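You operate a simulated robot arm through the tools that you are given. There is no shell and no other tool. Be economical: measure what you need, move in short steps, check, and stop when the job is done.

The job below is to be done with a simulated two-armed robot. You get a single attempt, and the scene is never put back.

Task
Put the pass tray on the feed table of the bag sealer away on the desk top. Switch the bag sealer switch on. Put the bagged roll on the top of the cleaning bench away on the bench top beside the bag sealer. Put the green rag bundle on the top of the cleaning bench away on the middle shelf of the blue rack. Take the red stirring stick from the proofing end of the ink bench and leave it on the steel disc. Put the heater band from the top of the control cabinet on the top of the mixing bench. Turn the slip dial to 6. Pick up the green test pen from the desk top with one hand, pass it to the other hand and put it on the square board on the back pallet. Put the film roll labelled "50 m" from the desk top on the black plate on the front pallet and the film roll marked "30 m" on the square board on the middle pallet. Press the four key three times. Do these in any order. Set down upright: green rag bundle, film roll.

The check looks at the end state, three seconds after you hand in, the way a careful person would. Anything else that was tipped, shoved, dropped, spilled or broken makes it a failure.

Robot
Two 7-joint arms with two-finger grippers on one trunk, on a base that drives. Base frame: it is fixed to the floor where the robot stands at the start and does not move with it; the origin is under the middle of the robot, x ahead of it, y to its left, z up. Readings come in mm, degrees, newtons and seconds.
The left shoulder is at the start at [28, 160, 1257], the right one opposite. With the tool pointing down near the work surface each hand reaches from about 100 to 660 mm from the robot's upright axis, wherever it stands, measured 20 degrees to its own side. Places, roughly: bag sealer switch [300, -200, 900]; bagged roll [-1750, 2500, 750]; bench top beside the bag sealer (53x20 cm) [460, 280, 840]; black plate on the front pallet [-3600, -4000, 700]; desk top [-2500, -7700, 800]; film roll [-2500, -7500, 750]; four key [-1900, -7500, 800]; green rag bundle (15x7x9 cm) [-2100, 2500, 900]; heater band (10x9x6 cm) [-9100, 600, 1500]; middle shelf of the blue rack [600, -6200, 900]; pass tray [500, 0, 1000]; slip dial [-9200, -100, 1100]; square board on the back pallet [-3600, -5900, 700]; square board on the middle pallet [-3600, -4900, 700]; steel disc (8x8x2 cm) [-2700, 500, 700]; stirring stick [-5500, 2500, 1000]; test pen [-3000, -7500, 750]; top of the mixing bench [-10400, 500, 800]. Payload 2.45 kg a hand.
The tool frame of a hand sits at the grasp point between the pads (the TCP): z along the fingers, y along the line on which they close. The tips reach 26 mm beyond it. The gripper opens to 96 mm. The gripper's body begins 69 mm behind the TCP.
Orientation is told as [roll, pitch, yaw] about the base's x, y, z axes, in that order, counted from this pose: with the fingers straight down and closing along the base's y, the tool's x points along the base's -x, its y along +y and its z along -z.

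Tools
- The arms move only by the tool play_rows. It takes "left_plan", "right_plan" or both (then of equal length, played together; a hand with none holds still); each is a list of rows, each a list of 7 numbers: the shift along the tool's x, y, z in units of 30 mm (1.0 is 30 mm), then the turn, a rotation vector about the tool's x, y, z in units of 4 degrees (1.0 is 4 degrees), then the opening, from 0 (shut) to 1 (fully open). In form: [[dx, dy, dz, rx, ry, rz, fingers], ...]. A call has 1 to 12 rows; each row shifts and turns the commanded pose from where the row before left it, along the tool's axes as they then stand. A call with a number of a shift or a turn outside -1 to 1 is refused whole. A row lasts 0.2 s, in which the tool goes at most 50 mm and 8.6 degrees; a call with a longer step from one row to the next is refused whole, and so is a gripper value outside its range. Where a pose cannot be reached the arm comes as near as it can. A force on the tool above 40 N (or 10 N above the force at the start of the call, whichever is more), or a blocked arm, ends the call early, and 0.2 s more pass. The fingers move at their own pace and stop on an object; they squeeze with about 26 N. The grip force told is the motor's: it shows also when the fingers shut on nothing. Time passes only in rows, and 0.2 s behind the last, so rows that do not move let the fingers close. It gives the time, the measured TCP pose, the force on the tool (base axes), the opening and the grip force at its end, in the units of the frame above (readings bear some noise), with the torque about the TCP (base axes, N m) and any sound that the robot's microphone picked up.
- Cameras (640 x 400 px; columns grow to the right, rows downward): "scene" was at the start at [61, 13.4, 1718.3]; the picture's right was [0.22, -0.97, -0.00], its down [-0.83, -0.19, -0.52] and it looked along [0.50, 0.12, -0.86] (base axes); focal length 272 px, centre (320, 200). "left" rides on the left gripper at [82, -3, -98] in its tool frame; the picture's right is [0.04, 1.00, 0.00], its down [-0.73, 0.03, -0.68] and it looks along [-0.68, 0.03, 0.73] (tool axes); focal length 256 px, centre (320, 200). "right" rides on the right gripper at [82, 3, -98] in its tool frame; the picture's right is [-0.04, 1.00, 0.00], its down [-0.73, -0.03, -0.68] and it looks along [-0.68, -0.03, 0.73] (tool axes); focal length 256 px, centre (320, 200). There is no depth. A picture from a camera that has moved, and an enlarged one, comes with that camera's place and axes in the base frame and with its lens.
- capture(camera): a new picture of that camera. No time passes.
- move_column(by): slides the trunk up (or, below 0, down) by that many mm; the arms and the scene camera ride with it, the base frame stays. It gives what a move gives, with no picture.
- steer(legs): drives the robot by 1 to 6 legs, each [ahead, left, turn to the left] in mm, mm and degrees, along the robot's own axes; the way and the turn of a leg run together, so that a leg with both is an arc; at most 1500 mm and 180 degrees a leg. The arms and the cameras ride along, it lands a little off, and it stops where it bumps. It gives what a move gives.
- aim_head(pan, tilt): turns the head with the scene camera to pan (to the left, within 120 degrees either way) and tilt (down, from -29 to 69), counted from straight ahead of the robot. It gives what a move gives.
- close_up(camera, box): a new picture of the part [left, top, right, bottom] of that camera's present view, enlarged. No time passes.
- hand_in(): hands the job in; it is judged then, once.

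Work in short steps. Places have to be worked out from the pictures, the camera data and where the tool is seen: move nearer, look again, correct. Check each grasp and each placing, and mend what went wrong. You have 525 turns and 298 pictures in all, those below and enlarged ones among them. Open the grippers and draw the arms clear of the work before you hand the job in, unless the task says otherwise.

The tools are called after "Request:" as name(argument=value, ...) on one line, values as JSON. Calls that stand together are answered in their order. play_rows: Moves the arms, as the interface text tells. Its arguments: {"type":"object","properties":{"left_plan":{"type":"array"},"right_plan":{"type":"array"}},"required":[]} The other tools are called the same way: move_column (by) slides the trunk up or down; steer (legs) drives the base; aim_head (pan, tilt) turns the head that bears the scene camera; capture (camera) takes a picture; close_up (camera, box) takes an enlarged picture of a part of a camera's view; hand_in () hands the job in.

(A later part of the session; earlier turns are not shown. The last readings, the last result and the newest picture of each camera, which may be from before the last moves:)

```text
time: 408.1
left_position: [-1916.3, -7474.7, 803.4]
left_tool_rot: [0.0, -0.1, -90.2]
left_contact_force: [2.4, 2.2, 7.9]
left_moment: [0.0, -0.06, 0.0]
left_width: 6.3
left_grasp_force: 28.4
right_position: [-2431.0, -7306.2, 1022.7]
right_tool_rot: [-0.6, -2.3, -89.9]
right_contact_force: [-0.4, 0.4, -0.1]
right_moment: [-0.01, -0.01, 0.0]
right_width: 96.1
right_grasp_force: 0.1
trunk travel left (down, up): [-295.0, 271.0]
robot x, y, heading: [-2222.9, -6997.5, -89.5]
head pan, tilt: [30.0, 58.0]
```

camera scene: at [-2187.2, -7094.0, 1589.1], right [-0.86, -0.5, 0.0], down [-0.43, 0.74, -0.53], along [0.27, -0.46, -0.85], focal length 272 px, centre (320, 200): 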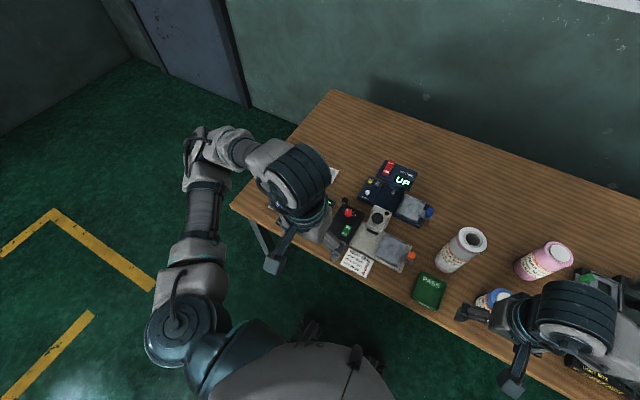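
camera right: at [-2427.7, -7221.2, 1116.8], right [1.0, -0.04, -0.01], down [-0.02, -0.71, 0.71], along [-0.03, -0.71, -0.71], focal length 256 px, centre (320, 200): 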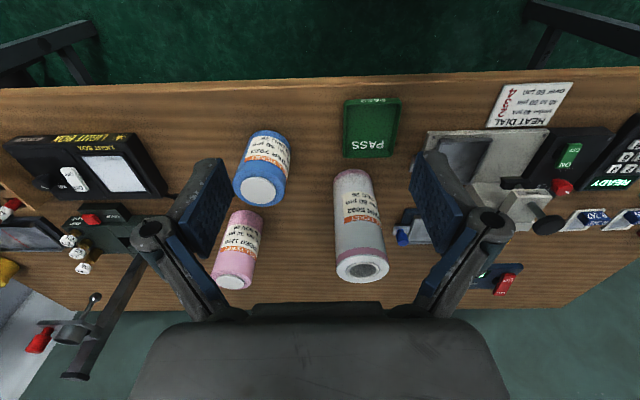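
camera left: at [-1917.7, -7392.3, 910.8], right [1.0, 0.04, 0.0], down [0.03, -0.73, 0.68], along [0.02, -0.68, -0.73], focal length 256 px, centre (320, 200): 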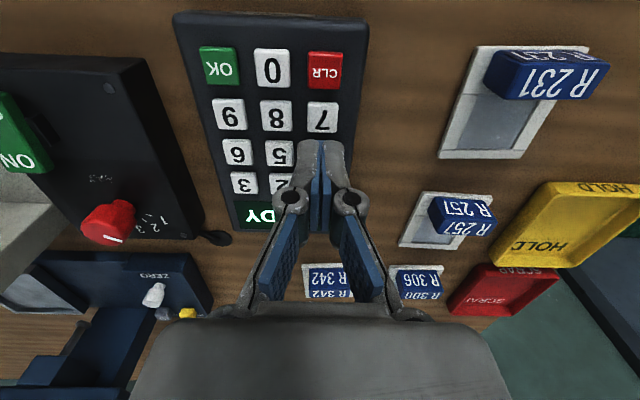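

A click was heard. I raise 15 mm and check the display.

Request:
play_rows(left_plan=[[0, 0, -0.25, 0, 0, 0, 0], [0, 0, -0.25, 0, 0, 0, 0], [0, 0, 0, 0, 0, 0, 0]])

Request:
close_up(camera="left", box=[160, 10, 400, 240])

```text
time: 408.9
left_position: [-1916.3, -7474.8, 818.2]
left_tool_rot: [0.0, 0.1, -90.2]
left_contact_force: [-1.0, -0.7, -1.0]
left_moment: [0.0, 0.02, 0.0]
left_width: 0.0
left_grasp_force: 28.5
right_position: [-2431.4, -7306.5, 1023.3]
right_tool_rot: [-0.7, -2.1, -89.8]
right_contact_force: [0.1, -0.4, 0.1]
right_moment: [-0.02, -0.01, 0.03]
right_width: 95.9
right_grasp_force: 0.1
trunk travel left (down, up): [-295.0, 271.0]
robot x, y, heading: [-2225.3, -6999.0, -89.9]
head pan, tilt: [30.0, 58.0]
```

```text
1.74 times, centred on (280, 125) of left
camera zoom: at [-1916.9, -7393.5, 917.6], right [1.0, 0.04, 0.0], down [0.03, -0.73, 0.68], along [0.02, -0.68, -0.73], focal length 445 px, centre (390, 330)
```

zoom: 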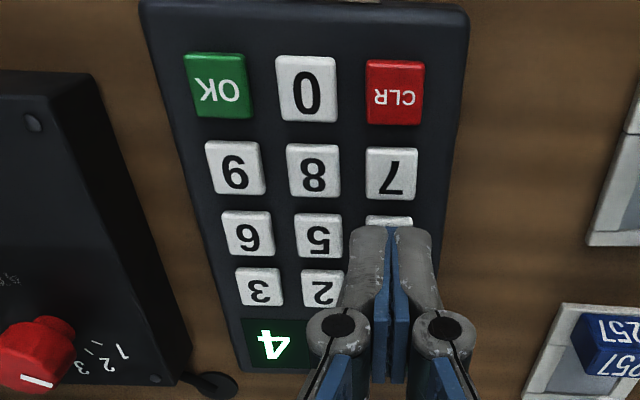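

The display shows "4": one press counted. I press a second time the same way.

Request:
play_rows(left_plan=[[0, 0, 0.25, 0, 0, 0, 0], [0, 0, 0.15, 0, 0, 0, 0], [0, 0, 0.05, 0, 0, 0, 0], [0, 0, 0.05, 0, 0, 0, 0], [0, 0, 0, 0, 0, 0, 0], [0, 0, -0.3, 0, 0, 0, 0], [0, 0, -0.2, 0, 0, 0, 0], [0, 0, 0, 0, 0, 0, 0]])

Request:
close_up(camera="left", box=[160, 10, 400, 240])

```text
time: 410.7
left_position: [-1915.4, -7475.8, 818.1]
left_tool_rot: [-0.1, 0.0, -90.2]
left_contact_force: [-1.0, -0.7, 0.2]
left_moment: [0.02, -0.03, 0.01]
left_width: 0.0
left_grasp_force: 28.7
right_position: [-2430.6, -7307.4, 1022.9]
right_tool_rot: [-0.7, -2.2, -89.9]
right_contact_force: [-0.6, 0.2, 0.4]
right_moment: [0.0, 0.02, 0.02]
right_width: 95.8
right_grasp_force: 0.0
trunk travel left (down, up): [-295.0, 271.0]
robot x, y, heading: [-2220.4, -6997.4, -89.8]
head pan, tilt: [30.0, 58.0]
heard: click
```

```text
1.74 times, centred on (280, 125) of left
camera zoom: at [-1917.5, -7393.5, 917.5], right [1.0, 0.04, 0.0], down [0.03, -0.73, 0.68], along [0.02, -0.68, -0.73], focal length 445 px, centre (390, 330)
```

zoom: 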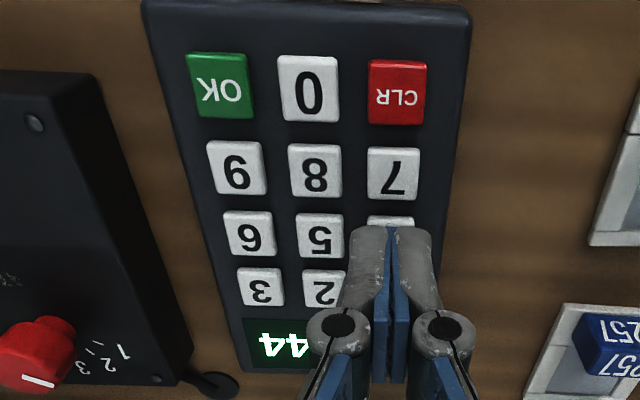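

"44" — once more, then lift well away.

Request:
play_rows(left_plan=[[0, 0, 0.25, 0, 0, 0, 0], [0, 0, 0.15, 0, 0, 0, 0], [0, 0, 0.05, 0, 0, 0, 0], [0, 0, 0.05, 0, 0, 0, 0], [0, 0, 0, 0, 0, 0, 0], [0, 0, -0.3, 0, 0, 0, 0], [0, 0, -0.7, 0, 0, 0, 0], [0, 0, -1, 0, 0, 0, 0], [0, 0, -1, 0, 0, 0, 0], [0, 0, -1, 0, 0, 0, 0], [0, 0, -1, 0, 0, 0, 0]])

Request:
close_up(camera="left", box=[220, 0, 400, 150])

```text
time: 413.1
left_position: [-1915.3, -7474.7, 951.9]
left_tool_rot: [-0.1, -0.1, -90.1]
left_contact_force: [-0.1, -0.2, -0.5]
left_moment: [-0.04, 0.0, -0.02]
left_width: 0.0
left_grasp_force: 28.5
right_position: [-2431.2, -7306.7, 1021.7]
right_tool_rot: [-0.7, -2.3, -89.8]
right_contact_force: [-0.3, -0.4, 0.5]
right_moment: [-0.01, 0.01, 0.01]
right_width: 96.1
right_grasp_force: 0.0
trunk travel left (down, up): [-295.0, 271.0]
robot x, y, heading: [-2220.4, -6998.9, -90.0]
head pan, tilt: [30.0, 58.0]
heard: click
```

```text
2.67 times, centred on (310, 75) of left
camera zoom: at [-1915.9, -7393.3, 1051.1], right [1.0, 0.04, 0.0], down [0.03, -0.73, 0.68], along [0.02, -0.68, -0.73], focal length 683 px, centre (347, 533)
```

zoom: 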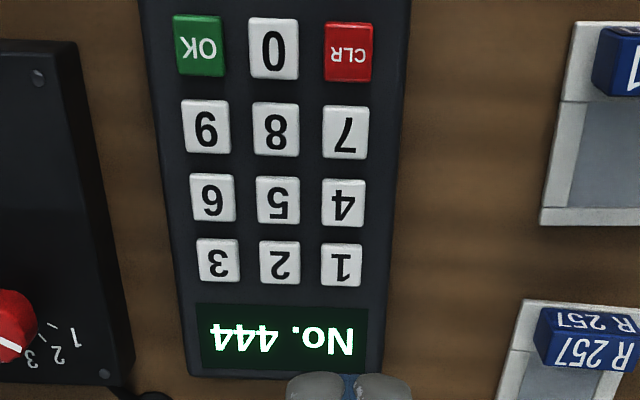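

"No. 444" — done. Now the film rolls: I raise the left hand, then shift the robot to x≈-2540 and a little closer.

Request:
play_rows(left_plan=[[0.5, -0.3, -0.9, 0, 0, 0, 0.3], [0.7, -0.4, -0.9, 0, 0, 0, 0.6], [0.7, -0.4, -0.9, 0, 0, 0, 1], [0.7, -0.4, -0.9, 0, 0, 0, 1], [0.7, -0.4, -0.9, 0, 0, 0, 1], [0.7, -0.4, 0, 0, 0, 0, 1], [0.7, -0.4, 0, 0, 0, 0, 1]])

Request:
steer(legs=[[0, -320, 0], [60, 0, 0], [-20, 0, 0], [30, 0, 0]])

Request:
aim_head(pan=0, tilt=58)

Request:
capture(camera="scene")

Request:
capture(camera="right")

```text
time: 414.7
left_position: [-1995.9, -7332.0, 1087.5]
left_tool_rot: [-0.1, 0.0, -90.1]
left_contact_force: [-0.4, 0.0, -0.5]
left_moment: [-0.02, 0.0, -0.02]
left_width: 95.8
left_grasp_force: 0.0
right_position: [-2432.8, -7306.3, 1023.1]
right_tool_rot: [-0.7, -2.2, -89.9]
right_contact_force: [0.0, 0.1, 0.5]
right_moment: [-0.03, 0.01, 0.01]
right_width: 95.9
right_grasp_force: 0.1
trunk travel left (down, up): [-295.0, 271.0]
robot x, y, heading: [-2221.6, -6996.2, -89.9]
head pan, tilt: [30.0, 58.0]
```

```text
time: 418.2
left_position: [-2331.3, -7400.3, 1092.7]
left_tool_rot: [0.9, -0.1, -90.7]
left_contact_force: [-0.4, -0.2, 0.2]
left_moment: [0.03, -0.05, -0.01]
left_width: 96.0
left_grasp_force: 0.1
right_position: [-2766.1, -7373.6, 1019.7]
right_tool_rot: [0.1, -2.3, -90.3]
right_contact_force: [-0.8, -0.4, 0.1]
right_moment: [0.02, -0.08, -0.02]
right_width: 95.9
right_grasp_force: 0.1
trunk travel left (down, up): [-295.0, 271.0]
robot x, y, heading: [-2538.6, -7064.9, -89.9]
head pan, tilt: [30.0, 58.0]
```

```text
time: 419.1
left_position: [-2313.1, -7399.8, 1088.3]
left_tool_rot: [-0.2, -0.2, -90.6]
left_contact_force: [0.0, -0.4, 0.2]
left_moment: [0.02, 0.01, 0.0]
left_width: 96.0
left_grasp_force: 0.0
right_position: [-2750.1, -7372.7, 1024.5]
right_tool_rot: [-0.9, -2.2, -90.3]
right_contact_force: [-0.2, -0.1, -0.3]
right_moment: [-0.05, 0.02, 0.0]
right_width: 96.0
right_grasp_force: 0.1
trunk travel left (down, up): [-295.0, 271.0]
robot x, y, heading: [-2542.9, -7067.3, -90.1]
head pan, tilt: [0.0, 58.0]
```

```text
164 pictures are left
camera scene: at [-2555.5, -7171.4, 1589.0], right [-1.0, 0.0, -0.01], down [0.01, 0.85, -0.53], along [0.01, -0.53, -0.85], focal length 272 px, centre (320, 200)
```

scene: 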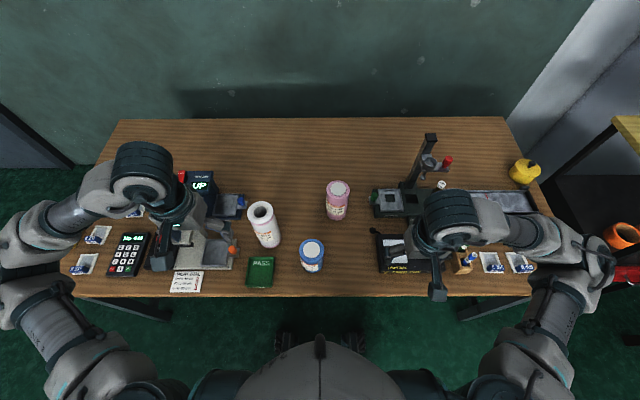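

```text
163 pictures are left
camera right: at [-2743.3, -7287.2, 1117.8], right [1.0, -0.05, -0.01], down [-0.02, -0.71, 0.71], along [-0.04, -0.71, -0.71], focal length 256 px, centre (320, 200)
```

right: 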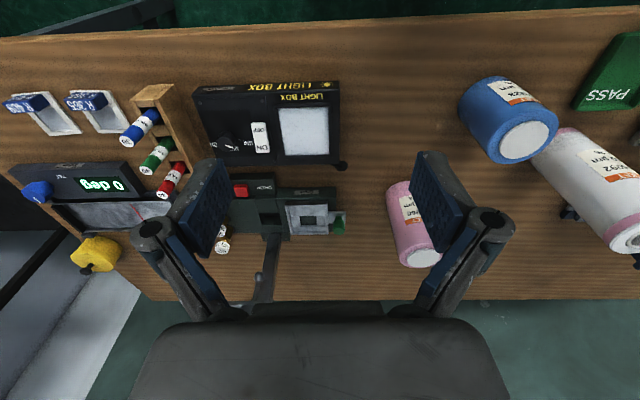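

Scene view gives pink at [-2605, -7640], blue at [-2520, -7458]. I bring the right hand over the pink roll.

Request:
play_rows(right_plan=[[0, 0.5, 0, -0.1, 0.55, 0, 1], [-0.5, 0.6, 0, 0, 0, 0, 1], [-0.9, 0.6, 0, 0, 0, 0, 1], [-0.9, 0.6, 0, 0, 0, 0, 1], [-0.9, 0.6, 0, 0, 0, 0, 1], [-0.9, 0.6, 0, 0, 0, 0, 1], [-0.9, 0.5, 0, 0, 0, 0, 1], [-0.9, 0.5, 0, 0, 0, 0, 1], [-0.9, 0.3, 0, 0, 0, 0, 1], [-0.9, 0, 0, 0, 0, 0, 1], [-0.9, 0, 0, 0, 0, 0, 1], [-0.3, 0, 0, 0, 0, 0, 1]])

Request:
capture(camera="right")

Request:
capture(camera="scene")

```text
time: 421.7
left_position: [-2315.5, -7398.5, 1090.4]
left_tool_rot: [-0.1, -0.2, -90.7]
left_contact_force: [0.3, -0.3, -0.3]
left_moment: [0.03, -0.01, 0.01]
left_width: 95.9
left_grasp_force: 0.1
right_position: [-2611.0, -7639.3, 1022.5]
right_tool_rot: [-0.3, -0.1, -90.3]
right_contact_force: [-0.1, 0.0, -0.2]
right_moment: [-0.03, -0.01, -0.01]
right_width: 96.0
right_grasp_force: 0.1
trunk travel left (down, up): [-295.0, 271.0]
robot x, y, heading: [-2541.2, -7062.3, -90.0]
head pan, tilt: [0.0, 58.0]
```

```text
162 pictures are left
camera right: at [-2603.8, -7558.9, 1119.9], right [1.0, -0.05, -0.01], down [-0.03, -0.73, 0.68], along [-0.04, -0.68, -0.73], focal length 256 px, centre (320, 200)
```

right: 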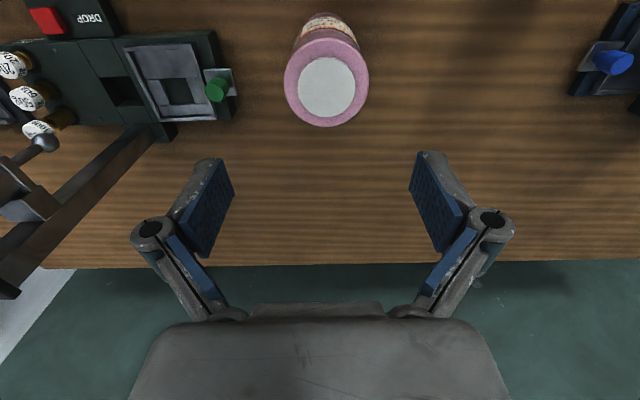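

```text
161 pictures are left
camera scene: at [-2553.1, -7173.0, 1588.9], right [-1.0, 0.0, -0.01], down [0.01, 0.85, -0.53], along [0.01, -0.53, -0.85], focal length 272 px, centre (320, 200)
```

scene: 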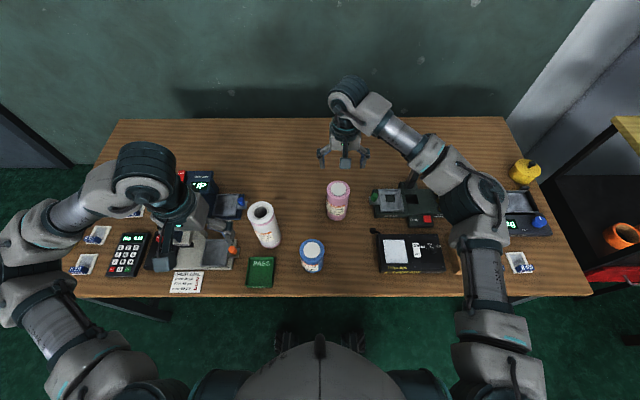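

Pink top centre [-2605, -7636], Ø≈70. I descend over it and check.

Request:
play_rows(right_plan=[[0.1, 0.2, 0.5, 0, 0, 0, 1], [0, 0, 0.8, 0, 0, 0, 1], [0, 0, 0.8, 0, 0, 0, 1], [0, 0, 0.8, 0, 0, 0, 1], [0, 0, 0.7, 0, 0, 0, 1], [0, 0, 0.6, 0, 0, 0, 1], [0, 0, 0, 0, 0, 0, 1]])

Request:
capture(camera="right")

```text
time: 423.3
left_position: [-2324.4, -7402.4, 1089.6]
left_tool_rot: [0.3, -0.1, -90.6]
left_contact_force: [-0.2, -0.3, -0.1]
left_moment: [0.01, -0.07, 0.03]
left_width: 96.1
left_grasp_force: 0.1
right_position: [-2612.6, -7638.7, 894.7]
right_tool_rot: [0.0, 0.1, -90.4]
right_contact_force: [-4.4, 1.1, 19.3]
right_moment: [0.03, 0.32, 0.03]
right_width: 92.7
right_grasp_force: 0.1
trunk travel left (down, up): [-295.0, 271.0]
robot x, y, heading: [-2538.4, -7067.1, -90.1]
head pan, tilt: [0.0, 58.0]
```

```text
160 pictures are left
camera right: at [-2607.5, -7557.0, 992.7], right [1.0, -0.05, 0.0], down [-0.03, -0.73, 0.68], along [-0.03, -0.68, -0.74], focal length 256 px, centre (320, 200)
```

right: 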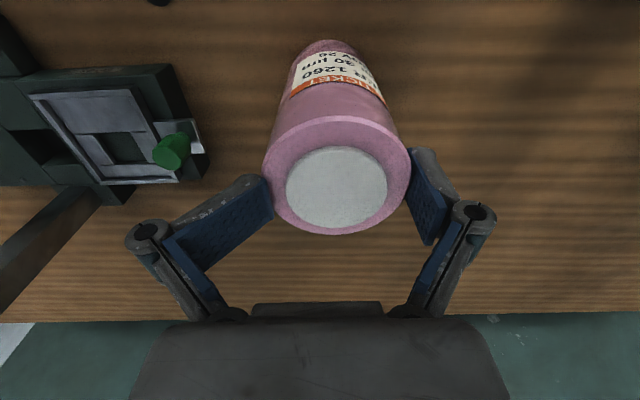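

A finger touched the roll's rim (sway moved me ~9 mm). I lift 30 mm and re-measure.

Request:
play_rows(right_plan=[[0, 0, -0.5, 0, 0, 0, 1], [0, 0, -0.5, 0, 0, 0, 1], [0, 0, 0, 0, 0, 0, 1]])

Request:
play_rows(left_plan=[[0, 0, 0, 0, 0, 0, 1], [0, 0, 0, 0, 0, 0, 1], [0, 0, 0, 0, 0, 0, 1], [0, 0, 0, 0, 0, 0, 1], [0, 0, 0, 0, 0, 0, 1], [0, 0, 0, 0, 0, 0, 1], [0, 0, 0, 0, 0, 0, 1], [0, 0, 0, 0, 0, 0, 1], [0, 0, 0, 0, 0, 0, 1], [0, 0, 0, 0, 0, 0, 1]])

Request:
capture(camera="right")

```text
time: 424.1
left_position: [-2323.8, -7399.4, 1089.5]
left_tool_rot: [0.1, -0.1, -90.8]
left_contact_force: [-0.6, 0.3, 0.4]
left_moment: [0.03, -0.01, -0.02]
left_width: 95.7
left_grasp_force: 0.1
right_position: [-2611.5, -7639.2, 923.8]
right_tool_rot: [-0.1, 0.0, -90.5]
right_contact_force: [-0.5, -0.5, -0.1]
right_moment: [0.0, -0.08, 0.0]
right_width: 95.8
right_grasp_force: 0.0
trunk travel left (down, up): [-295.0, 271.0]
robot x, y, heading: [-2538.0, -7067.2, -90.1]
head pan, tilt: [0.0, 58.0]
```

```text
time: 426.3
left_position: [-2301.6, -7399.0, 1085.8]
left_tool_rot: [-0.7, -0.1, -90.5]
left_contact_force: [-0.8, 1.2, 0.2]
left_moment: [0.0, 0.04, -0.02]
left_width: 96.1
left_grasp_force: 0.0
right_position: [-2592.2, -7638.3, 925.4]
right_tool_rot: [-1.0, -0.1, -90.3]
right_contact_force: [0.2, 0.4, -0.8]
right_moment: [-0.03, 0.08, 0.0]
right_width: 96.0
right_grasp_force: 0.0
trunk travel left (down, up): [-295.0, 271.0]
robot x, y, heading: [-2542.4, -7064.1, -90.1]
head pan, tilt: [0.0, 58.0]
```

```text
159 pictures are left
camera right: at [-2585.4, -7556.5, 1023.4], right [1.0, -0.05, -0.02], down [-0.02, -0.73, 0.68], along [-0.04, -0.68, -0.73], focal length 256 px, centre (320, 200)
```

right: 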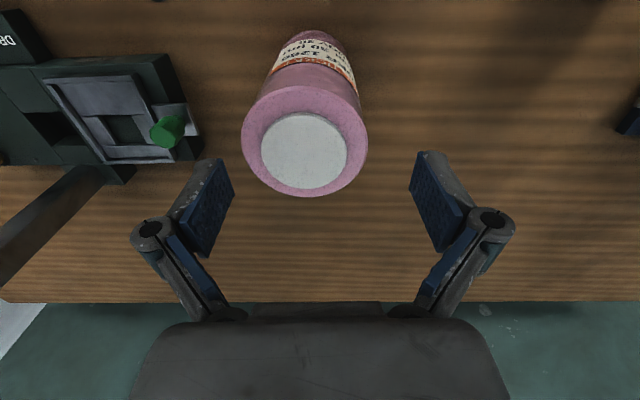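

Sway ±11 mm again. I raise a bit more, reset the base with a tiny back-and-forth, and sample.

Request:
play_rows(right_plan=[[0, 0, -1, 0, 0, 0, 1], [0, 0, -0.7, 0, 0, 0, 1]])

Request:
steer(legs=[[-60, 0, 0], [60, 0, 0]])

Request:
play_rows(left_plan=[[0, 0, 0, 0, 0, 0, 1], [0, 0, 0, 0, 0, 0, 1], [0, 0, 0, 0, 0, 0, 1]])

Request:
play_rows(left_plan=[[0, 0, 0, 0, 0, 0, 1]])

Request:
play_rows(left_plan=[[0, 0, 0, 0, 0, 0, 1]])

Request:
play_rows(left_plan=[[0, 0, 0, 0, 0, 0, 1]])

Request:
capture(camera="right")

```text
time: 426.9
left_position: [-2315.4, -7399.2, 1088.7]
left_tool_rot: [-0.1, -0.2, -90.7]
left_contact_force: [-1.1, 0.8, -0.7]
left_moment: [-0.02, -0.05, 0.01]
left_width: 96.1
left_grasp_force: 0.1
right_position: [-2604.2, -7636.4, 977.8]
right_tool_rot: [-0.3, -0.1, -90.3]
right_contact_force: [-0.5, -0.3, -0.3]
right_moment: [0.0, -0.03, 0.01]
right_width: 95.8
right_grasp_force: 0.1
trunk travel left (down, up): [-295.0, 271.0]
robot x, y, heading: [-2541.5, -7065.8, -90.2]
head pan, tilt: [0.0, 58.0]
```

```text
time: 428.5
left_position: [-2316.2, -7399.6, 1088.8]
left_tool_rot: [-0.1, -0.2, -90.8]
left_contact_force: [-0.3, -0.2, -0.9]
left_moment: [0.05, 0.01, -0.01]
left_width: 95.7
left_grasp_force: 0.0
right_position: [-2604.6, -7637.3, 977.6]
right_tool_rot: [-0.4, -0.1, -90.3]
right_contact_force: [-0.1, -0.3, -0.7]
right_moment: [0.05, 0.01, -0.01]
right_width: 96.1
right_grasp_force: 0.1
trunk travel left (down, up): [-295.0, 271.0]
robot x, y, heading: [-2541.7, -7065.3, -90.1]
head pan, tilt: [0.0, 58.0]
```

```text
time: 429.3
left_position: [-2313.8, -7397.8, 1089.1]
left_tool_rot: [-0.3, -0.3, -90.8]
left_contact_force: [0.8, -0.5, 0.4]
left_moment: [-0.04, 0.03, -0.01]
left_width: 96.3
left_grasp_force: 0.0
right_position: [-2604.0, -7635.4, 976.6]
right_tool_rot: [-0.6, -0.3, -90.3]
right_contact_force: [0.1, 0.0, -0.6]
right_moment: [-0.05, 0.0, 0.04]
right_width: 95.9
right_grasp_force: 0.0
trunk travel left (down, up): [-295.0, 271.0]
robot x, y, heading: [-2543.1, -7065.2, -90.1]
head pan, tilt: [0.0, 58.0]
```

```text
time: 429.7
left_position: [-2313.3, -7397.5, 1088.8]
left_tool_rot: [-0.2, -0.3, -90.7]
left_contact_force: [-0.2, 1.0, 1.1]
left_moment: [0.03, -0.01, 0.01]
left_width: 96.0
left_grasp_force: 0.1
right_position: [-2604.0, -7635.4, 978.6]
right_tool_rot: [-0.5, -0.2, -90.3]
right_contact_force: [-0.2, 0.3, 0.6]
right_moment: [0.0, 0.0, -0.02]
right_width: 96.2
right_grasp_force: 0.1
trunk travel left (down, up): [-295.0, 271.0]
robot x, y, heading: [-2539.7, -7066.6, -90.2]
head pan, tilt: [0.0, 58.0]
```

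```text
time: 430.1
left_position: [-2312.0, -7397.2, 1088.8]
left_tool_rot: [-0.3, -0.3, -90.8]
left_contact_force: [0.7, 1.0, 0.6]
left_moment: [-0.01, 0.02, -0.03]
left_width: 95.8
left_grasp_force: 0.2
right_position: [-2603.1, -7635.7, 978.3]
right_tool_rot: [-0.6, -0.3, -90.5]
right_contact_force: [-0.2, -0.9, -0.1]
right_moment: [0.01, 0.04, 0.01]
right_width: 96.0
right_grasp_force: 0.2
trunk travel left (down, up): [-295.0, 271.0]
robot x, y, heading: [-2541.3, -7066.3, -90.2]
head pan, tilt: [0.0, 58.0]
```

```text
time: 430.5
left_position: [-2313.9, -7397.6, 1089.0]
left_tool_rot: [-0.3, -0.3, -90.7]
left_contact_force: [0.0, 0.3, 0.1]
left_moment: [0.01, -0.01, 0.03]
left_width: 96.0
left_grasp_force: 0.0
right_position: [-2604.6, -7634.8, 979.0]
right_tool_rot: [-0.5, -0.2, -90.4]
right_contact_force: [0.4, 0.3, 1.0]
right_moment: [-0.03, 0.0, -0.02]
right_width: 96.0
right_grasp_force: 0.0
trunk travel left (down, up): [-295.0, 271.0]
robot x, y, heading: [-2543.2, -7063.9, -90.0]
head pan, tilt: [0.0, 58.0]
```

```text
158 pictures are left
camera right: at [-2598.0, -7553.1, 1076.3], right [1.0, -0.05, -0.01], down [-0.03, -0.73, 0.68], along [-0.04, -0.68, -0.73], focal length 256 px, centre (320, 200)
```

right: 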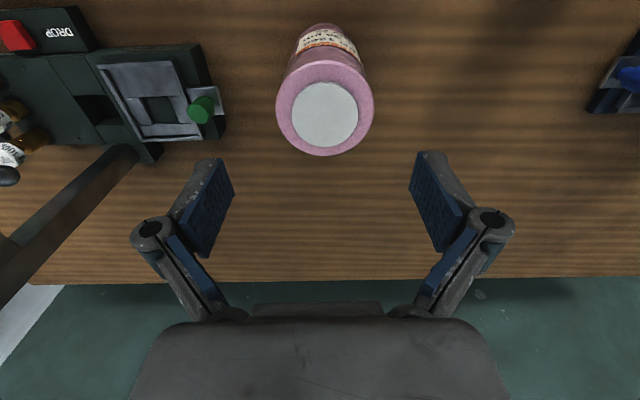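

Now calm (±1 mm). Roll at [-2600, -7633]. I descend onto it.

Request:
play_rows(right_plan=[[0.07, 0.13, 0.5, 0, 0, 0, 1], [0, 0, 0.7, 0, 0, 0, 1], [0, 0, 0.7, 0, 0, 0, 1], [0, 0, 0.7, 0, 0, 0, 1], [0, 0, 0.7, 0, 0, 0, 1], [0, 0, 0.7, 0, 0, 0, 1], [0, 0, 0.3, 0, 0, 0, 1], [0, 0, 0, 0, 0, 0, 1]])

Request:
capture(camera="right")

```text
time: 432.3
left_position: [-2312.8, -7397.6, 1087.9]
left_tool_rot: [-0.2, -0.4, -90.8]
left_contact_force: [0.0, 0.5, 0.5]
left_moment: [-0.04, 0.0, -0.03]
left_width: 96.2
left_grasp_force: 0.1
right_position: [-2598.8, -7634.1, 848.7]
right_tool_rot: [-0.6, -0.4, -90.4]
right_contact_force: [-0.8, 0.4, 0.4]
right_moment: [0.02, -0.03, 0.03]
right_width: 96.1
right_grasp_force: 0.1
trunk travel left (down, up): [-295.0, 271.0]
robot x, y, heading: [-2544.1, -7068.1, -90.2]
head pan, tilt: [0.0, 58.0]
```

```text
157 pictures are left
camera right: at [-2593.9, -7552.2, 946.4], right [1.0, -0.05, -0.01], down [-0.03, -0.73, 0.68], along [-0.04, -0.68, -0.73], focal length 256 px, centre (320, 200)
```

right: 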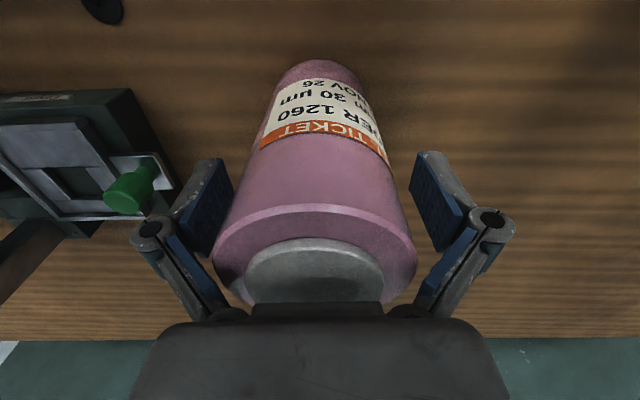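

The fingers straddle the roll well. I close and lift slightly.

Request:
play_rows(right_plan=[[0, 0, 0, 0, 0, 0, 0.6], [0, 0, 0, 0, 0, 0, 0.2], [0, 0, 0, 0, 0, 0, 0], [0, 0, 0, 0, 0, 0, 0], [0, 0, -0.2, 0, 0, 0, 0], [0, 0, -0.4, 0, 0, 0, 0], [0, 0, -0.4, 0, 0, 0, 0], [0, 0, 0, 0, 0, 0, 0]])

Request:
capture(camera="right")

```text
time: 433.1
left_position: [-2313.7, -7393.8, 1089.6]
left_tool_rot: [-0.2, -0.5, -90.7]
left_contact_force: [0.5, -1.0, 0.6]
left_moment: [0.0, -0.04, 0.01]
left_width: 95.9
left_grasp_force: 0.2
right_position: [-2599.2, -7634.9, 856.8]
right_tool_rot: [-0.2, -1.1, -90.5]
right_contact_force: [-2.3, 1.6, 20.7]
right_moment: [0.08, 0.01, -0.11]
right_width: 75.9
right_grasp_force: 26.3
trunk travel left (down, up): [-295.0, 271.0]
robot x, y, heading: [-2542.4, -7065.7, -90.1]
head pan, tilt: [0.0, 58.0]
stopped in row 4 (right hand): the force on the tool passed its limit at 42 N (the readings are from after the stop); the commanded pose is now the measured one
```

```text
156 pictures are left
camera right: at [-2594.1, -7551.4, 953.3], right [1.0, -0.05, 0.0], down [-0.03, -0.72, 0.69], along [-0.04, -0.69, -0.72], focal length 256 px, centre (320, 200)
```

right: 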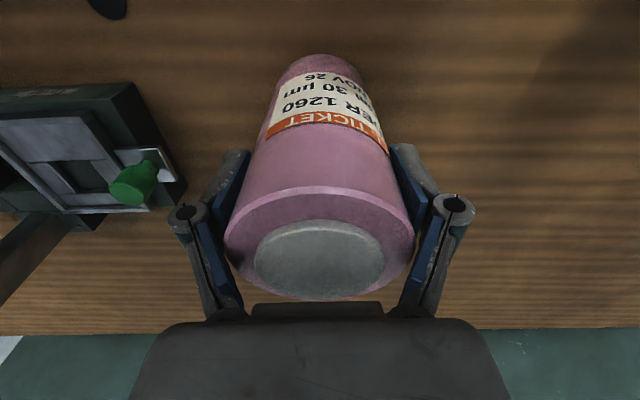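

Gripped at 76 mm. I lift slowly.

Request:
play_rows(right_plan=[[0, 0, -0.2, 0, 0, 0, 0], [0, 0, -0.4, 0, 0, 0, 0], [0, 0, -0.6, 0, 0, 0, 0], [0, 0, -0.6, 0, 0, 0, 0], [0, 0, 0, 0, 0, 0, 0]])

Request:
capture(camera="right")

```text
time: 434.3
left_position: [-2312.9, -7395.4, 1088.9]
left_tool_rot: [-0.3, -0.4, -90.9]
left_contact_force: [-0.4, -0.2, 0.2]
left_moment: [0.01, 0.01, -0.02]
left_width: 95.8
left_grasp_force: 0.0
right_position: [-2599.5, -7634.9, 908.2]
right_tool_rot: [-0.3, -0.7, -90.5]
right_contact_force: [0.8, 0.3, -5.0]
right_moment: [-0.02, 0.02, 0.03]
right_width: 71.6
right_grasp_force: 26.1
trunk travel left (down, up): [-295.0, 271.0]
robot x, y, heading: [-2541.8, -7065.4, -90.1]
head pan, tilt: [0.0, 58.0]
```

```text
155 pictures are left
camera right: at [-2593.2, -7552.0, 1004.0], right [1.0, -0.05, -0.01], down [-0.03, -0.73, 0.69], along [-0.04, -0.69, -0.73], focal length 256 px, centre (320, 200)
```

right: 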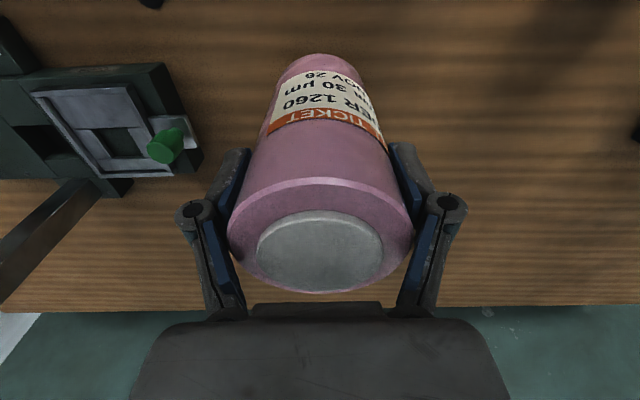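

Held firmly. I raise it and draw it back to the robot's right.

Request:
play_rows(right_plan=[[0, 0, -0.9, 0, 0, 0, 0], [0, 0, -0.9, 0, 0, 0, 0], [0, 0, -0.9, 0, 0, 0, 0], [0.2, 0, -0.9, 0, 0, 0, 0], [0.5, 0, -0.9, 0, 0, 0, 0], [0.8, -0.3, -0.9, 0, 0, 0, 0], [0.9, -0.4, 0, 0, 0, 0, 0], [0.9, -0.5, 0, 0, 0, 0, 0], [0.9, -0.5, 0, 0, 0, 0, 0], [0.9, -0.6, 0, 0, 0, 0, 0], [0.9, -0.6, 0, 0, 0, 0, 0], [0.9, -0.6, 0, 0, 0, 0, 0]])

Request:
play_rows(left_plan=[[-0.2, -0.8, 0, 0, 0, 0, 1], [-0.2, -0.8, 0, 0, 0, 0, 1], [-0.2, -0.8, 0, 0, 0, 0, 1], [-0.2, -0.8, 0, 0, 0, 0, 1], [-0.2, -0.8, 0, 0, 0, 0, 1], [-0.2, -0.8, 0, 0, 0, 0, 1], [-0.2, -0.8, 0, 0, 0, 0, 1], [-0.4, -0.8, 0.5, 0, 0, 0, 1], [-0.3, -0.5, 0.8, 0, 0, 0, 1], [0, 0, 0.8, 0, 0, 0, 1], [0, 0, 0, 0, 0, 0, 1]])

Request:
capture(camera="left")

Request:
capture(camera="scene")

```text
time: 436.9
left_position: [-2315.4, -7394.9, 1090.0]
left_tool_rot: [-0.2, -0.5, -90.8]
left_contact_force: [0.8, 0.5, 0.0]
left_moment: [-0.03, -0.04, 0.02]
left_width: 95.9
left_grasp_force: 0.0
right_position: [-2703.7, -7420.0, 1067.4]
right_tool_rot: [-0.3, -0.7, -90.5]
right_contact_force: [-0.2, 0.1, -4.5]
right_moment: [-0.01, -0.03, 0.02]
right_width: 71.5
right_grasp_force: 26.2
trunk travel left (down, up): [-295.0, 271.0]
robot x, y, heading: [-2540.8, -7063.7, -90.4]
head pan, tilt: [0.0, 58.0]
```

```text
time: 439.3
left_position: [-2523.3, -7457.6, 1029.7]
left_tool_rot: [-0.1, -0.4, -90.8]
left_contact_force: [-0.6, 0.3, 0.0]
left_moment: [-0.03, 0.01, -0.02]
left_width: 95.9
left_grasp_force: 0.1
right_position: [-2703.4, -7421.9, 1069.0]
right_tool_rot: [-0.3, -0.7, -90.5]
right_contact_force: [-0.4, -0.5, -4.0]
right_moment: [0.03, -0.04, 0.02]
right_width: 71.6
right_grasp_force: 26.0
trunk travel left (down, up): [-295.0, 271.0]
robot x, y, heading: [-2538.2, -7067.4, -90.1]
head pan, tilt: [0.0, 58.0]
```

```text
154 pictures are left
camera left: at [-2523.9, -7374.2, 1127.9], right [1.0, 0.03, 0.0], down [0.02, -0.73, 0.68], along [0.02, -0.68, -0.73], focal length 256 px, centre (320, 200)
```

left: 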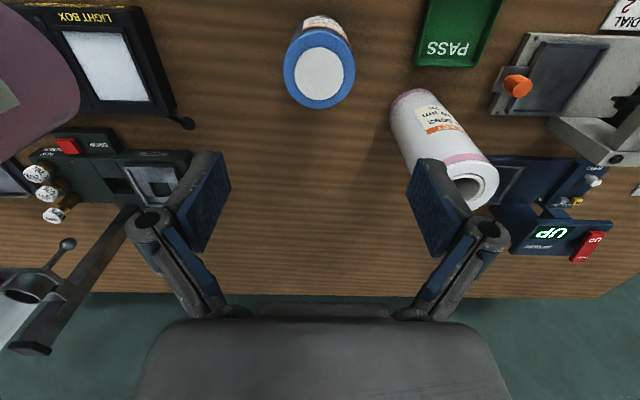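

```text
153 pictures are left
camera scene: at [-2542.7, -7173.7, 1588.9], right [-1.0, 0.0, 0.0], down [0.0, 0.85, -0.53], along [0.0, -0.53, -0.85], focal length 272 px, centre (320, 200)
```

scene: 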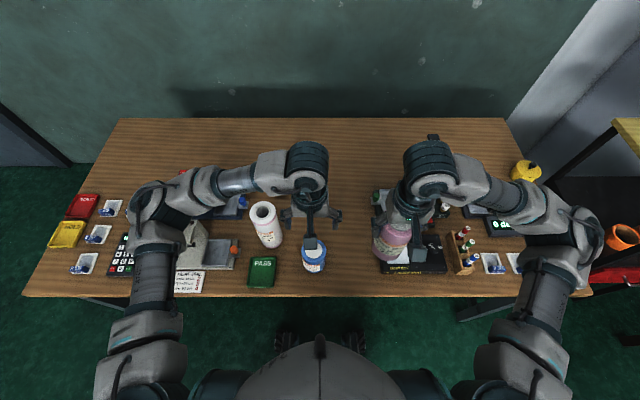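

Blue roll is exactly below the left hand ([-2522, -7459]). I descend and grip it.

Request:
play_rows(left_plan=[[0.05, 0, 0.6, 0, 0, 0, 1], [0, 0, 0.8, 0, 0, 0, 1], [0, 0, 0.8, 0, 0, 0, 1], [0, 0, 0.8, 0, 0, 0, 1], [0, 0, 0.8, 0, 0, 0, 1], [0, 0, 0.8, 0, 0, 0, 1], [0, 0, 0.8, 0, 0, 0, 1], [0, 0, 0.8, 0, 0, 0, 1], [0, 0, 0.6, 0, 0, 0, 1], [0, 0, 0.4, 0, 0, 0, 1], [0, 0, 0, 0, 0, 0, 1]])

Request:
capture(camera="left")

```text
time: 441.7
left_position: [-2523.7, -7455.2, 810.3]
left_tool_rot: [-0.2, -0.5, -90.9]
left_contact_force: [0.5, 0.2, 0.5]
left_moment: [-0.01, 0.02, -0.01]
left_width: 96.0
left_grasp_force: 0.1
right_position: [-2704.0, -7421.4, 1068.4]
right_tool_rot: [-0.3, -0.7, -90.5]
right_contact_force: [-0.1, -0.3, -4.7]
right_moment: [0.0, -0.01, 0.01]
right_width: 71.5
right_grasp_force: 25.8
trunk travel left (down, up): [-295.0, 271.0]
robot x, y, heading: [-2540.9, -7064.4, -90.2]
head pan, tilt: [0.0, 58.0]
```

```text
152 pictures are left
camera left: at [-2524.8, -7373.2, 909.3], right [1.0, 0.03, 0.0], down [0.02, -0.73, 0.68], along [0.02, -0.68, -0.73], focal length 256 px, centre (320, 200)
```

left: 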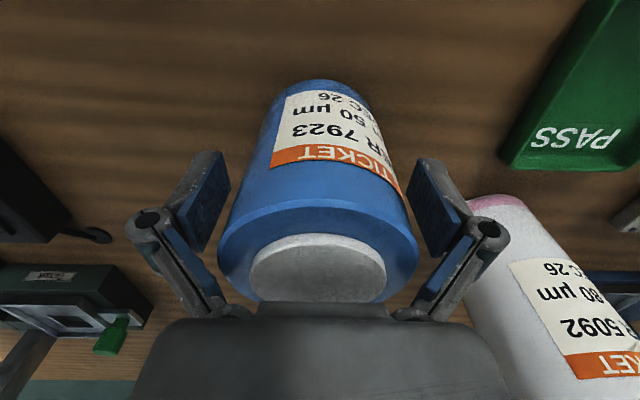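

Straddled. I close (rising a few mm) and lift.

Request:
play_rows(left_plan=[[0, 0, -0.25, 0, 0, 0, 0.8], [0, 0, 0, 0, 0, 0, 0.5], [0, 0, 0, 0, 0, 0, 0], [0, 0, 0, 0, 0, 0, 0], [0, 0, 0, 0, 0, 0, 0], [0, 0, -0.2, 0, 0, 0, 0], [0, 0, -0.4, 0, 0, 0, 0], [0, 0, -0.5, 0, 0, 0, 0], [0, 0, -0.5, 0, 0, 0, 0], [0, 0, 0, 0, 0, 0, 0]])

Request:
capture(camera="left")

```text
time: 443.9
left_position: [-2524.0, -7455.6, 869.0]
left_tool_rot: [-0.1, -0.4, -90.8]
left_contact_force: [-0.6, -0.2, -3.1]
left_moment: [0.01, 0.01, -0.02]
left_width: 71.3
left_grasp_force: 25.3
right_position: [-2702.6, -7421.7, 1067.9]
right_tool_rot: [-0.3, -0.7, -90.5]
right_contact_force: [0.0, 0.4, -4.3]
right_moment: [0.0, 0.03, 0.03]
right_width: 71.4
right_grasp_force: 26.0
trunk travel left (down, up): [-295.0, 271.0]
robot x, y, heading: [-2540.6, -7068.1, -90.2]
head pan, tilt: [0.0, 58.0]
```

```text
151 pictures are left
camera left: at [-2524.1, -7374.0, 966.6], right [1.0, 0.03, 0.0], down [0.02, -0.73, 0.68], along [0.02, -0.68, -0.73], focal length 256 px, centre (320, 200)
```

left: 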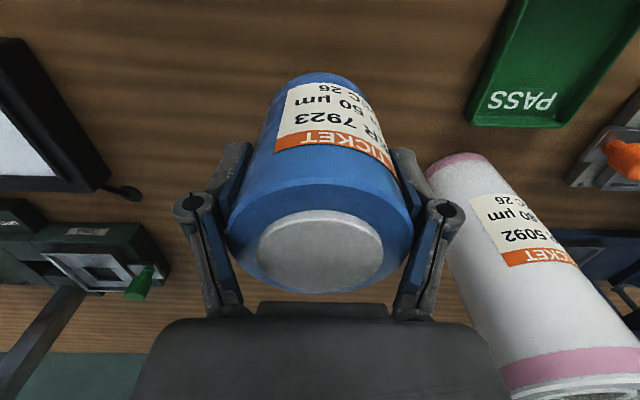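

Both rolls are held. I raise the blue one, back away from the desk and look toward the pallets.

Request:
play_rows(left_plan=[[0, 0, -0.9, 0, 0, 0, 0], [0, 0, -0.9, 0, 0, 0, 0], [0, 0, -0.9, 0, 0, 0, 0], [0, 0, -0.9, 0, 0, 0, 0], [0, 0, -0.9, 0, 0, 0, 0], [0, 0, -0.9, 0, 0, 0, 0], [0.5, 0, -0.5, 0, 0, 0, 0], [0.5, 0.3, 0, 0, 0, 0, 0], [0.5, 0.3, 0, 0, 0, 0, 0]])

Request:
steer(legs=[[-450, 0, 0]])

Request:
aim_head(pan=-115, tilt=20)

Request:
capture(camera="scene")

```text
time: 445.9
left_position: [-2505.2, -7409.3, 1045.4]
left_tool_rot: [-0.1, -0.4, -90.8]
left_contact_force: [-0.9, -0.4, -2.7]
left_moment: [0.01, 0.02, 0.02]
left_width: 71.1
left_grasp_force: 26.1
right_position: [-2703.0, -7422.4, 1068.2]
right_tool_rot: [-0.3, -0.8, -90.5]
right_contact_force: [0.6, 0.2, -5.0]
right_moment: [-0.02, -0.02, 0.01]
right_width: 71.6
right_grasp_force: 25.8
trunk travel left (down, up): [-295.0, 271.0]
robot x, y, heading: [-2540.4, -7061.0, -90.0]
head pan, tilt: [0.0, 58.0]
```

```text
time: 448.6
left_position: [-2505.5, -6960.6, 1044.6]
left_tool_rot: [-0.1, -0.4, -90.8]
left_contact_force: [-0.7, -0.2, -3.5]
left_moment: [-0.02, 0.01, -0.03]
left_width: 71.0
left_grasp_force: 26.1
right_position: [-2703.6, -6969.0, 1068.2]
right_tool_rot: [-0.2, -0.7, -90.5]
right_contact_force: [-0.2, 0.1, -3.7]
right_moment: [0.01, -0.01, 0.01]
right_width: 71.4
right_grasp_force: 26.3
trunk travel left (down, up): [-295.0, 271.0]
robot x, y, heading: [-2540.7, -6615.7, -90.3]
head pan, tilt: [0.0, 58.0]
```

```text
time: 450.6
left_position: [-2505.5, -6954.5, 1046.3]
left_tool_rot: [-0.2, -0.6, -90.9]
left_contact_force: [0.5, 0.8, -3.6]
left_moment: [0.02, -0.02, -0.02]
left_width: 70.9
left_grasp_force: 26.2
right_position: [-2702.8, -6966.6, 1068.3]
right_tool_rot: [-0.3, -1.0, -90.6]
right_contact_force: [0.4, -0.1, -4.2]
right_moment: [0.03, -0.01, 0.0]
right_width: 71.5
right_grasp_force: 25.6
trunk travel left (down, up): [-295.0, 271.0]
robot x, y, heading: [-2538.7, -6616.3, -90.4]
head pan, tilt: [-115.0, 20.0]
```

```text
150 pictures are left
camera scene: at [-2625.9, -6614.1, 1645.0], right [0.43, 0.9, 0.0], down [0.31, -0.14, -0.94], along [-0.85, 0.4, -0.34], focal length 272 px, centre (320, 200)
```

scene: 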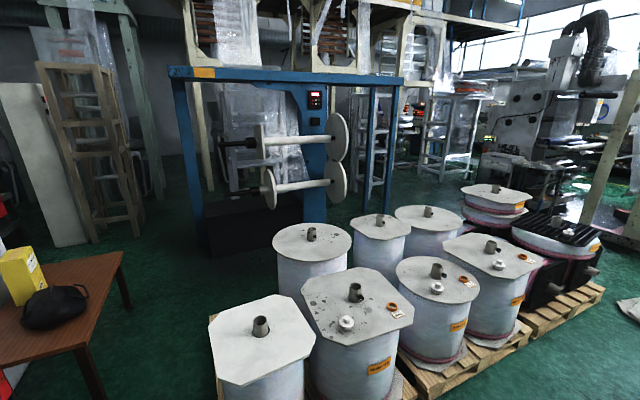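

I zoom in on the pallet tops.

Request:
close_up(camera="scene", box=[200, 170, 430, 400])

Request:
close_up(camera="scene", box=[390, 170, 620, 400])

```text
1.74 times, centred on (315, 285) of scene
camera zoom: at [-2625.9, -6614.1, 1645.0], right [0.43, 0.9, 0.0], down [0.31, -0.14, -0.94], along [-0.85, 0.4, -0.34], focal length 472 px, centre (329, 52)
```

zoom: 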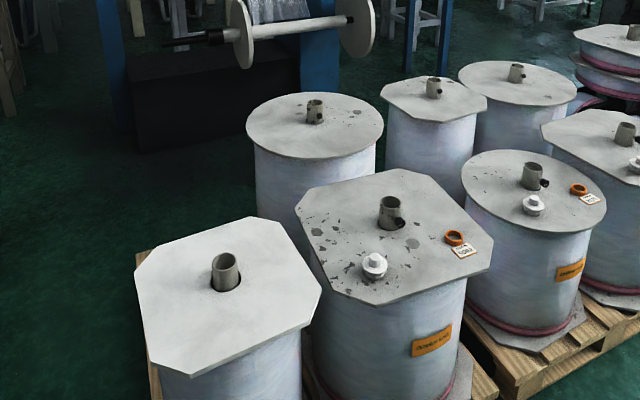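

```text
1.74 times, centred on (505, 285) of scene
camera zoom: at [-2625.9, -6614.1, 1645.0], right [0.43, 0.9, 0.0], down [0.31, -0.14, -0.94], along [-0.85, 0.4, -0.34], focal length 472 px, centre (-2, 52)
```

zoom: 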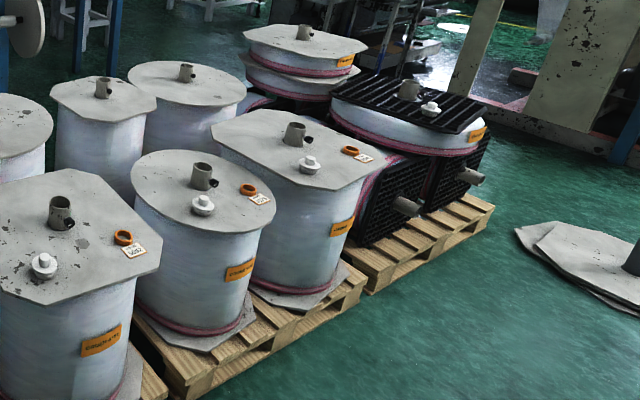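

The targets: front black plate ≈[-3584, -4116], middle square board ≈[-3591, -4888], back square board (with plug/tag) ≈[-3533, -5993]. I drive north to the front pallet and turn to face it.

Request:
steer(legs=[[0, 0, 90], [0, 0, 90.4], [1500, 0, 0], [1000, 0, 0], [0, 0, 90]])

Request:
aim_head(pan=0, tilt=35)

Request:
capture(camera="scene")

```text
time: 474.2
left_position: [-2953.9, -4155.7, 1047.3]
left_tool_rot: [-0.1, -0.5, 179.9]
left_contact_force: [0.1, -0.4, -2.3]
left_moment: [0.01, -0.01, -0.01]
left_width: 71.1
left_grasp_force: 26.0
right_position: [-2968.4, -3959.1, 1069.3]
right_tool_rot: [-0.3, -0.9, -179.8]
right_contact_force: [-0.3, -0.2, -4.5]
right_moment: [0.0, -0.01, 0.02]
right_width: 71.5
right_grasp_force: 26.0
trunk travel left (down, up): [-295.0, 271.0]
robot x, y, heading: [-2613.7, -4117.5, -179.3]
head pan, tilt: [-115.0, 20.0]
```

```text
time: 476.2
left_position: [-2950.3, -4156.0, 1048.0]
left_tool_rot: [-0.1, -0.9, 179.9]
left_contact_force: [-0.5, -0.8, -3.4]
left_moment: [0.01, 0.0, 0.0]
left_width: 71.2
left_grasp_force: 25.9
right_position: [-2964.8, -3959.7, 1071.1]
right_tool_rot: [-0.2, -1.0, -179.8]
right_contact_force: [0.4, 0.3, -3.8]
right_moment: [0.05, 0.0, 0.01]
right_width: 71.7
right_grasp_force: 26.2
trunk travel left (down, up): [-295.0, 271.0]
robot x, y, heading: [-2616.4, -4115.3, -179.3]
head pan, tilt: [0.0, 35.0]
```

```text
147 pictures are left
camera scene: at [-2740.6, -4116.9, 1620.7], right [-0.01, 1.0, 0.0], down [0.58, 0.01, -0.82], along [-0.82, -0.01, -0.58], focal length 272 px, centre (320, 200)
```

scene: 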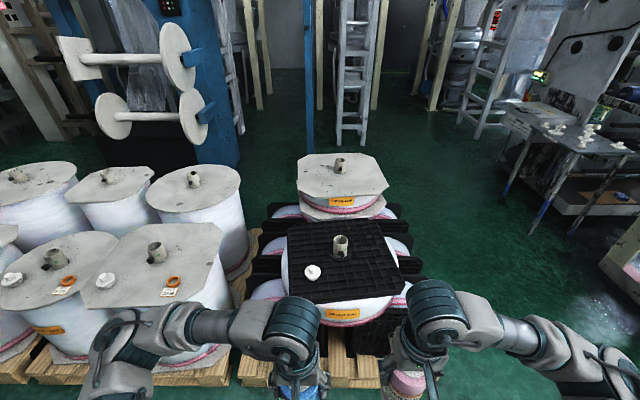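

Request:
close_up(camera="scene", box=[260, 200, 440, 340])

```text
2.86 times, centred on (350, 270) of scene
camera zoom: at [-2740.6, -4116.9, 1620.7], right [-0.01, 1.0, 0.0], down [0.58, 0.01, -0.82], along [-0.82, -0.01, -0.58], focal length 776 px, centre (234, 0)
```

zoom: 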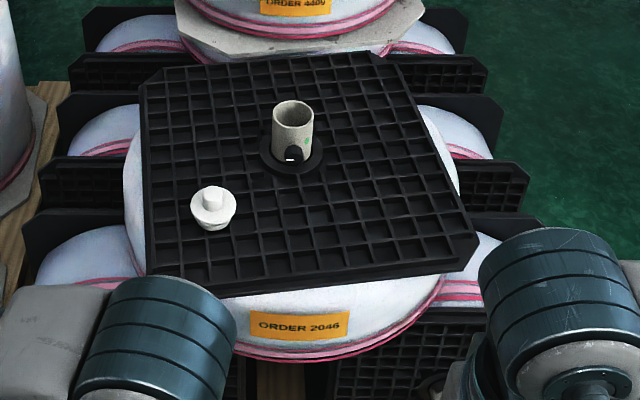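

The black plate is a waffle grid with a plug on its left; a free spot is around [-3465, -3985]. I move the pink roll aside, then drive closer.

Request:
play_rows(right_plan=[[0.3, -0.5, 0, 0, 0, 0, 0], [0.3, -0.5, 0, 0, 0, 0, 0], [0.3, -0.5, 0, 0, 0, 0, 0], [0.3, -0.5, 0, 0, 0, 0, 0], [0.3, -0.5, 0, 0, 0, 0, 0], [0.3, -0.5, 0, 0, 0, 0, 0]])

Request:
steer(legs=[[270, -115, -0.7], [60, 0, 0], [-30, 0, 0], [30, 0, 0]])

Request:
aim_head(pan=0, tilt=55)

Request:
capture(camera="scene")

Request:
capture(camera="left")

```text
time: 477.6
left_position: [-2950.0, -4154.8, 1047.8]
left_tool_rot: [-0.1, -0.7, 179.8]
left_contact_force: [0.8, -0.4, -3.5]
left_moment: [0.0, -0.03, 0.02]
left_width: 71.2
left_grasp_force: 26.5
right_position: [-2909.8, -3867.9, 1070.9]
right_tool_rot: [-0.3, -1.0, -179.8]
right_contact_force: [0.5, 1.2, -4.2]
right_moment: [0.0, -0.02, 0.0]
right_width: 71.5
right_grasp_force: 25.6
trunk travel left (down, up): [-295.0, 271.0]
robot x, y, heading: [-2616.8, -4121.0, -179.4]
head pan, tilt: [0.0, 35.0]
```

```text
time: 481.1
left_position: [-3283.3, -4033.7, 1048.6]
left_tool_rot: [0.4, -0.9, 179.6]
left_contact_force: [-0.4, 0.5, -3.0]
left_moment: [-0.02, -0.01, -0.02]
left_width: 71.2
left_grasp_force: 25.9
right_position: [-3242.0, -3747.1, 1070.9]
right_tool_rot: [-0.1, -1.2, 179.9]
right_contact_force: [-0.2, -0.2, -4.3]
right_moment: [-0.05, -0.04, -0.04]
right_width: 71.9
right_grasp_force: 26.6
trunk travel left (down, up): [-295.0, 271.0]
robot x, y, heading: [-2948.5, -3998.7, -179.5]
head pan, tilt: [0.0, 35.0]
```

```text
time: 481.9
left_position: [-3282.7, -4035.7, 1049.5]
left_tool_rot: [0.0, -0.8, 179.7]
left_contact_force: [0.1, 0.2, -3.1]
left_moment: [-0.03, 0.03, 0.0]
left_width: 71.1
left_grasp_force: 25.6
right_position: [-3242.4, -3747.7, 1072.1]
right_tool_rot: [-0.2, -1.1, 179.7]
right_contact_force: [0.4, 0.0, -4.3]
right_moment: [-0.04, 0.06, -0.02]
right_width: 71.5
right_grasp_force: 26.0
trunk travel left (down, up): [-295.0, 271.0]
robot x, y, heading: [-2947.5, -4000.4, -179.7]
head pan, tilt: [0.0, 55.0]
```

```text
145 pictures are left
camera scene: at [-3058.4, -3992.2, 1592.5], right [-0.01, 1.0, -0.01], down [0.82, 0.0, -0.57], along [-0.57, -0.01, -0.82], focal length 272 px, centre (320, 200)
```

scene: 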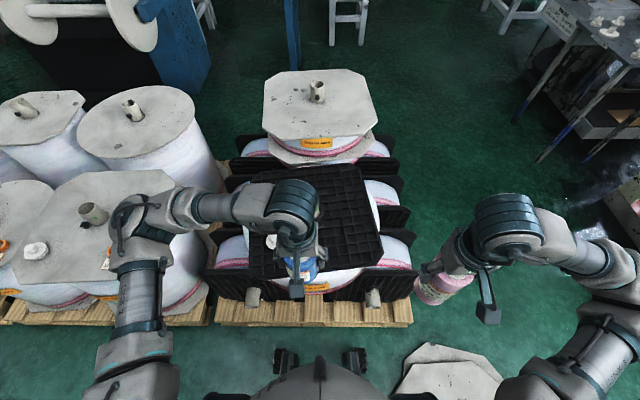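

```text
144 pictures are left
camera left: at [-3198.1, -4032.9, 1146.1], right [0.03, -1.0, 0.0], down [-0.72, -0.02, 0.69], along [-0.69, -0.02, -0.72], focal length 256 px, centre (320, 200)
```

left: 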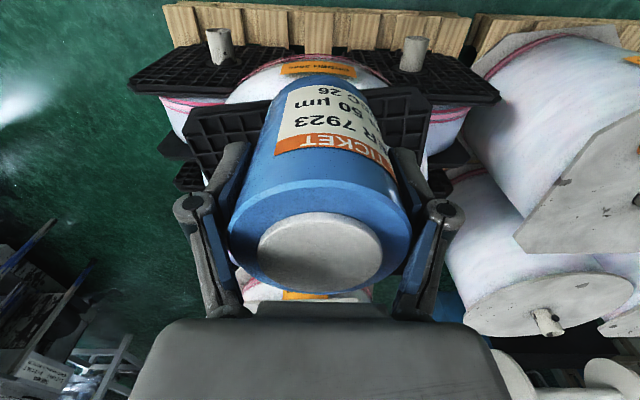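

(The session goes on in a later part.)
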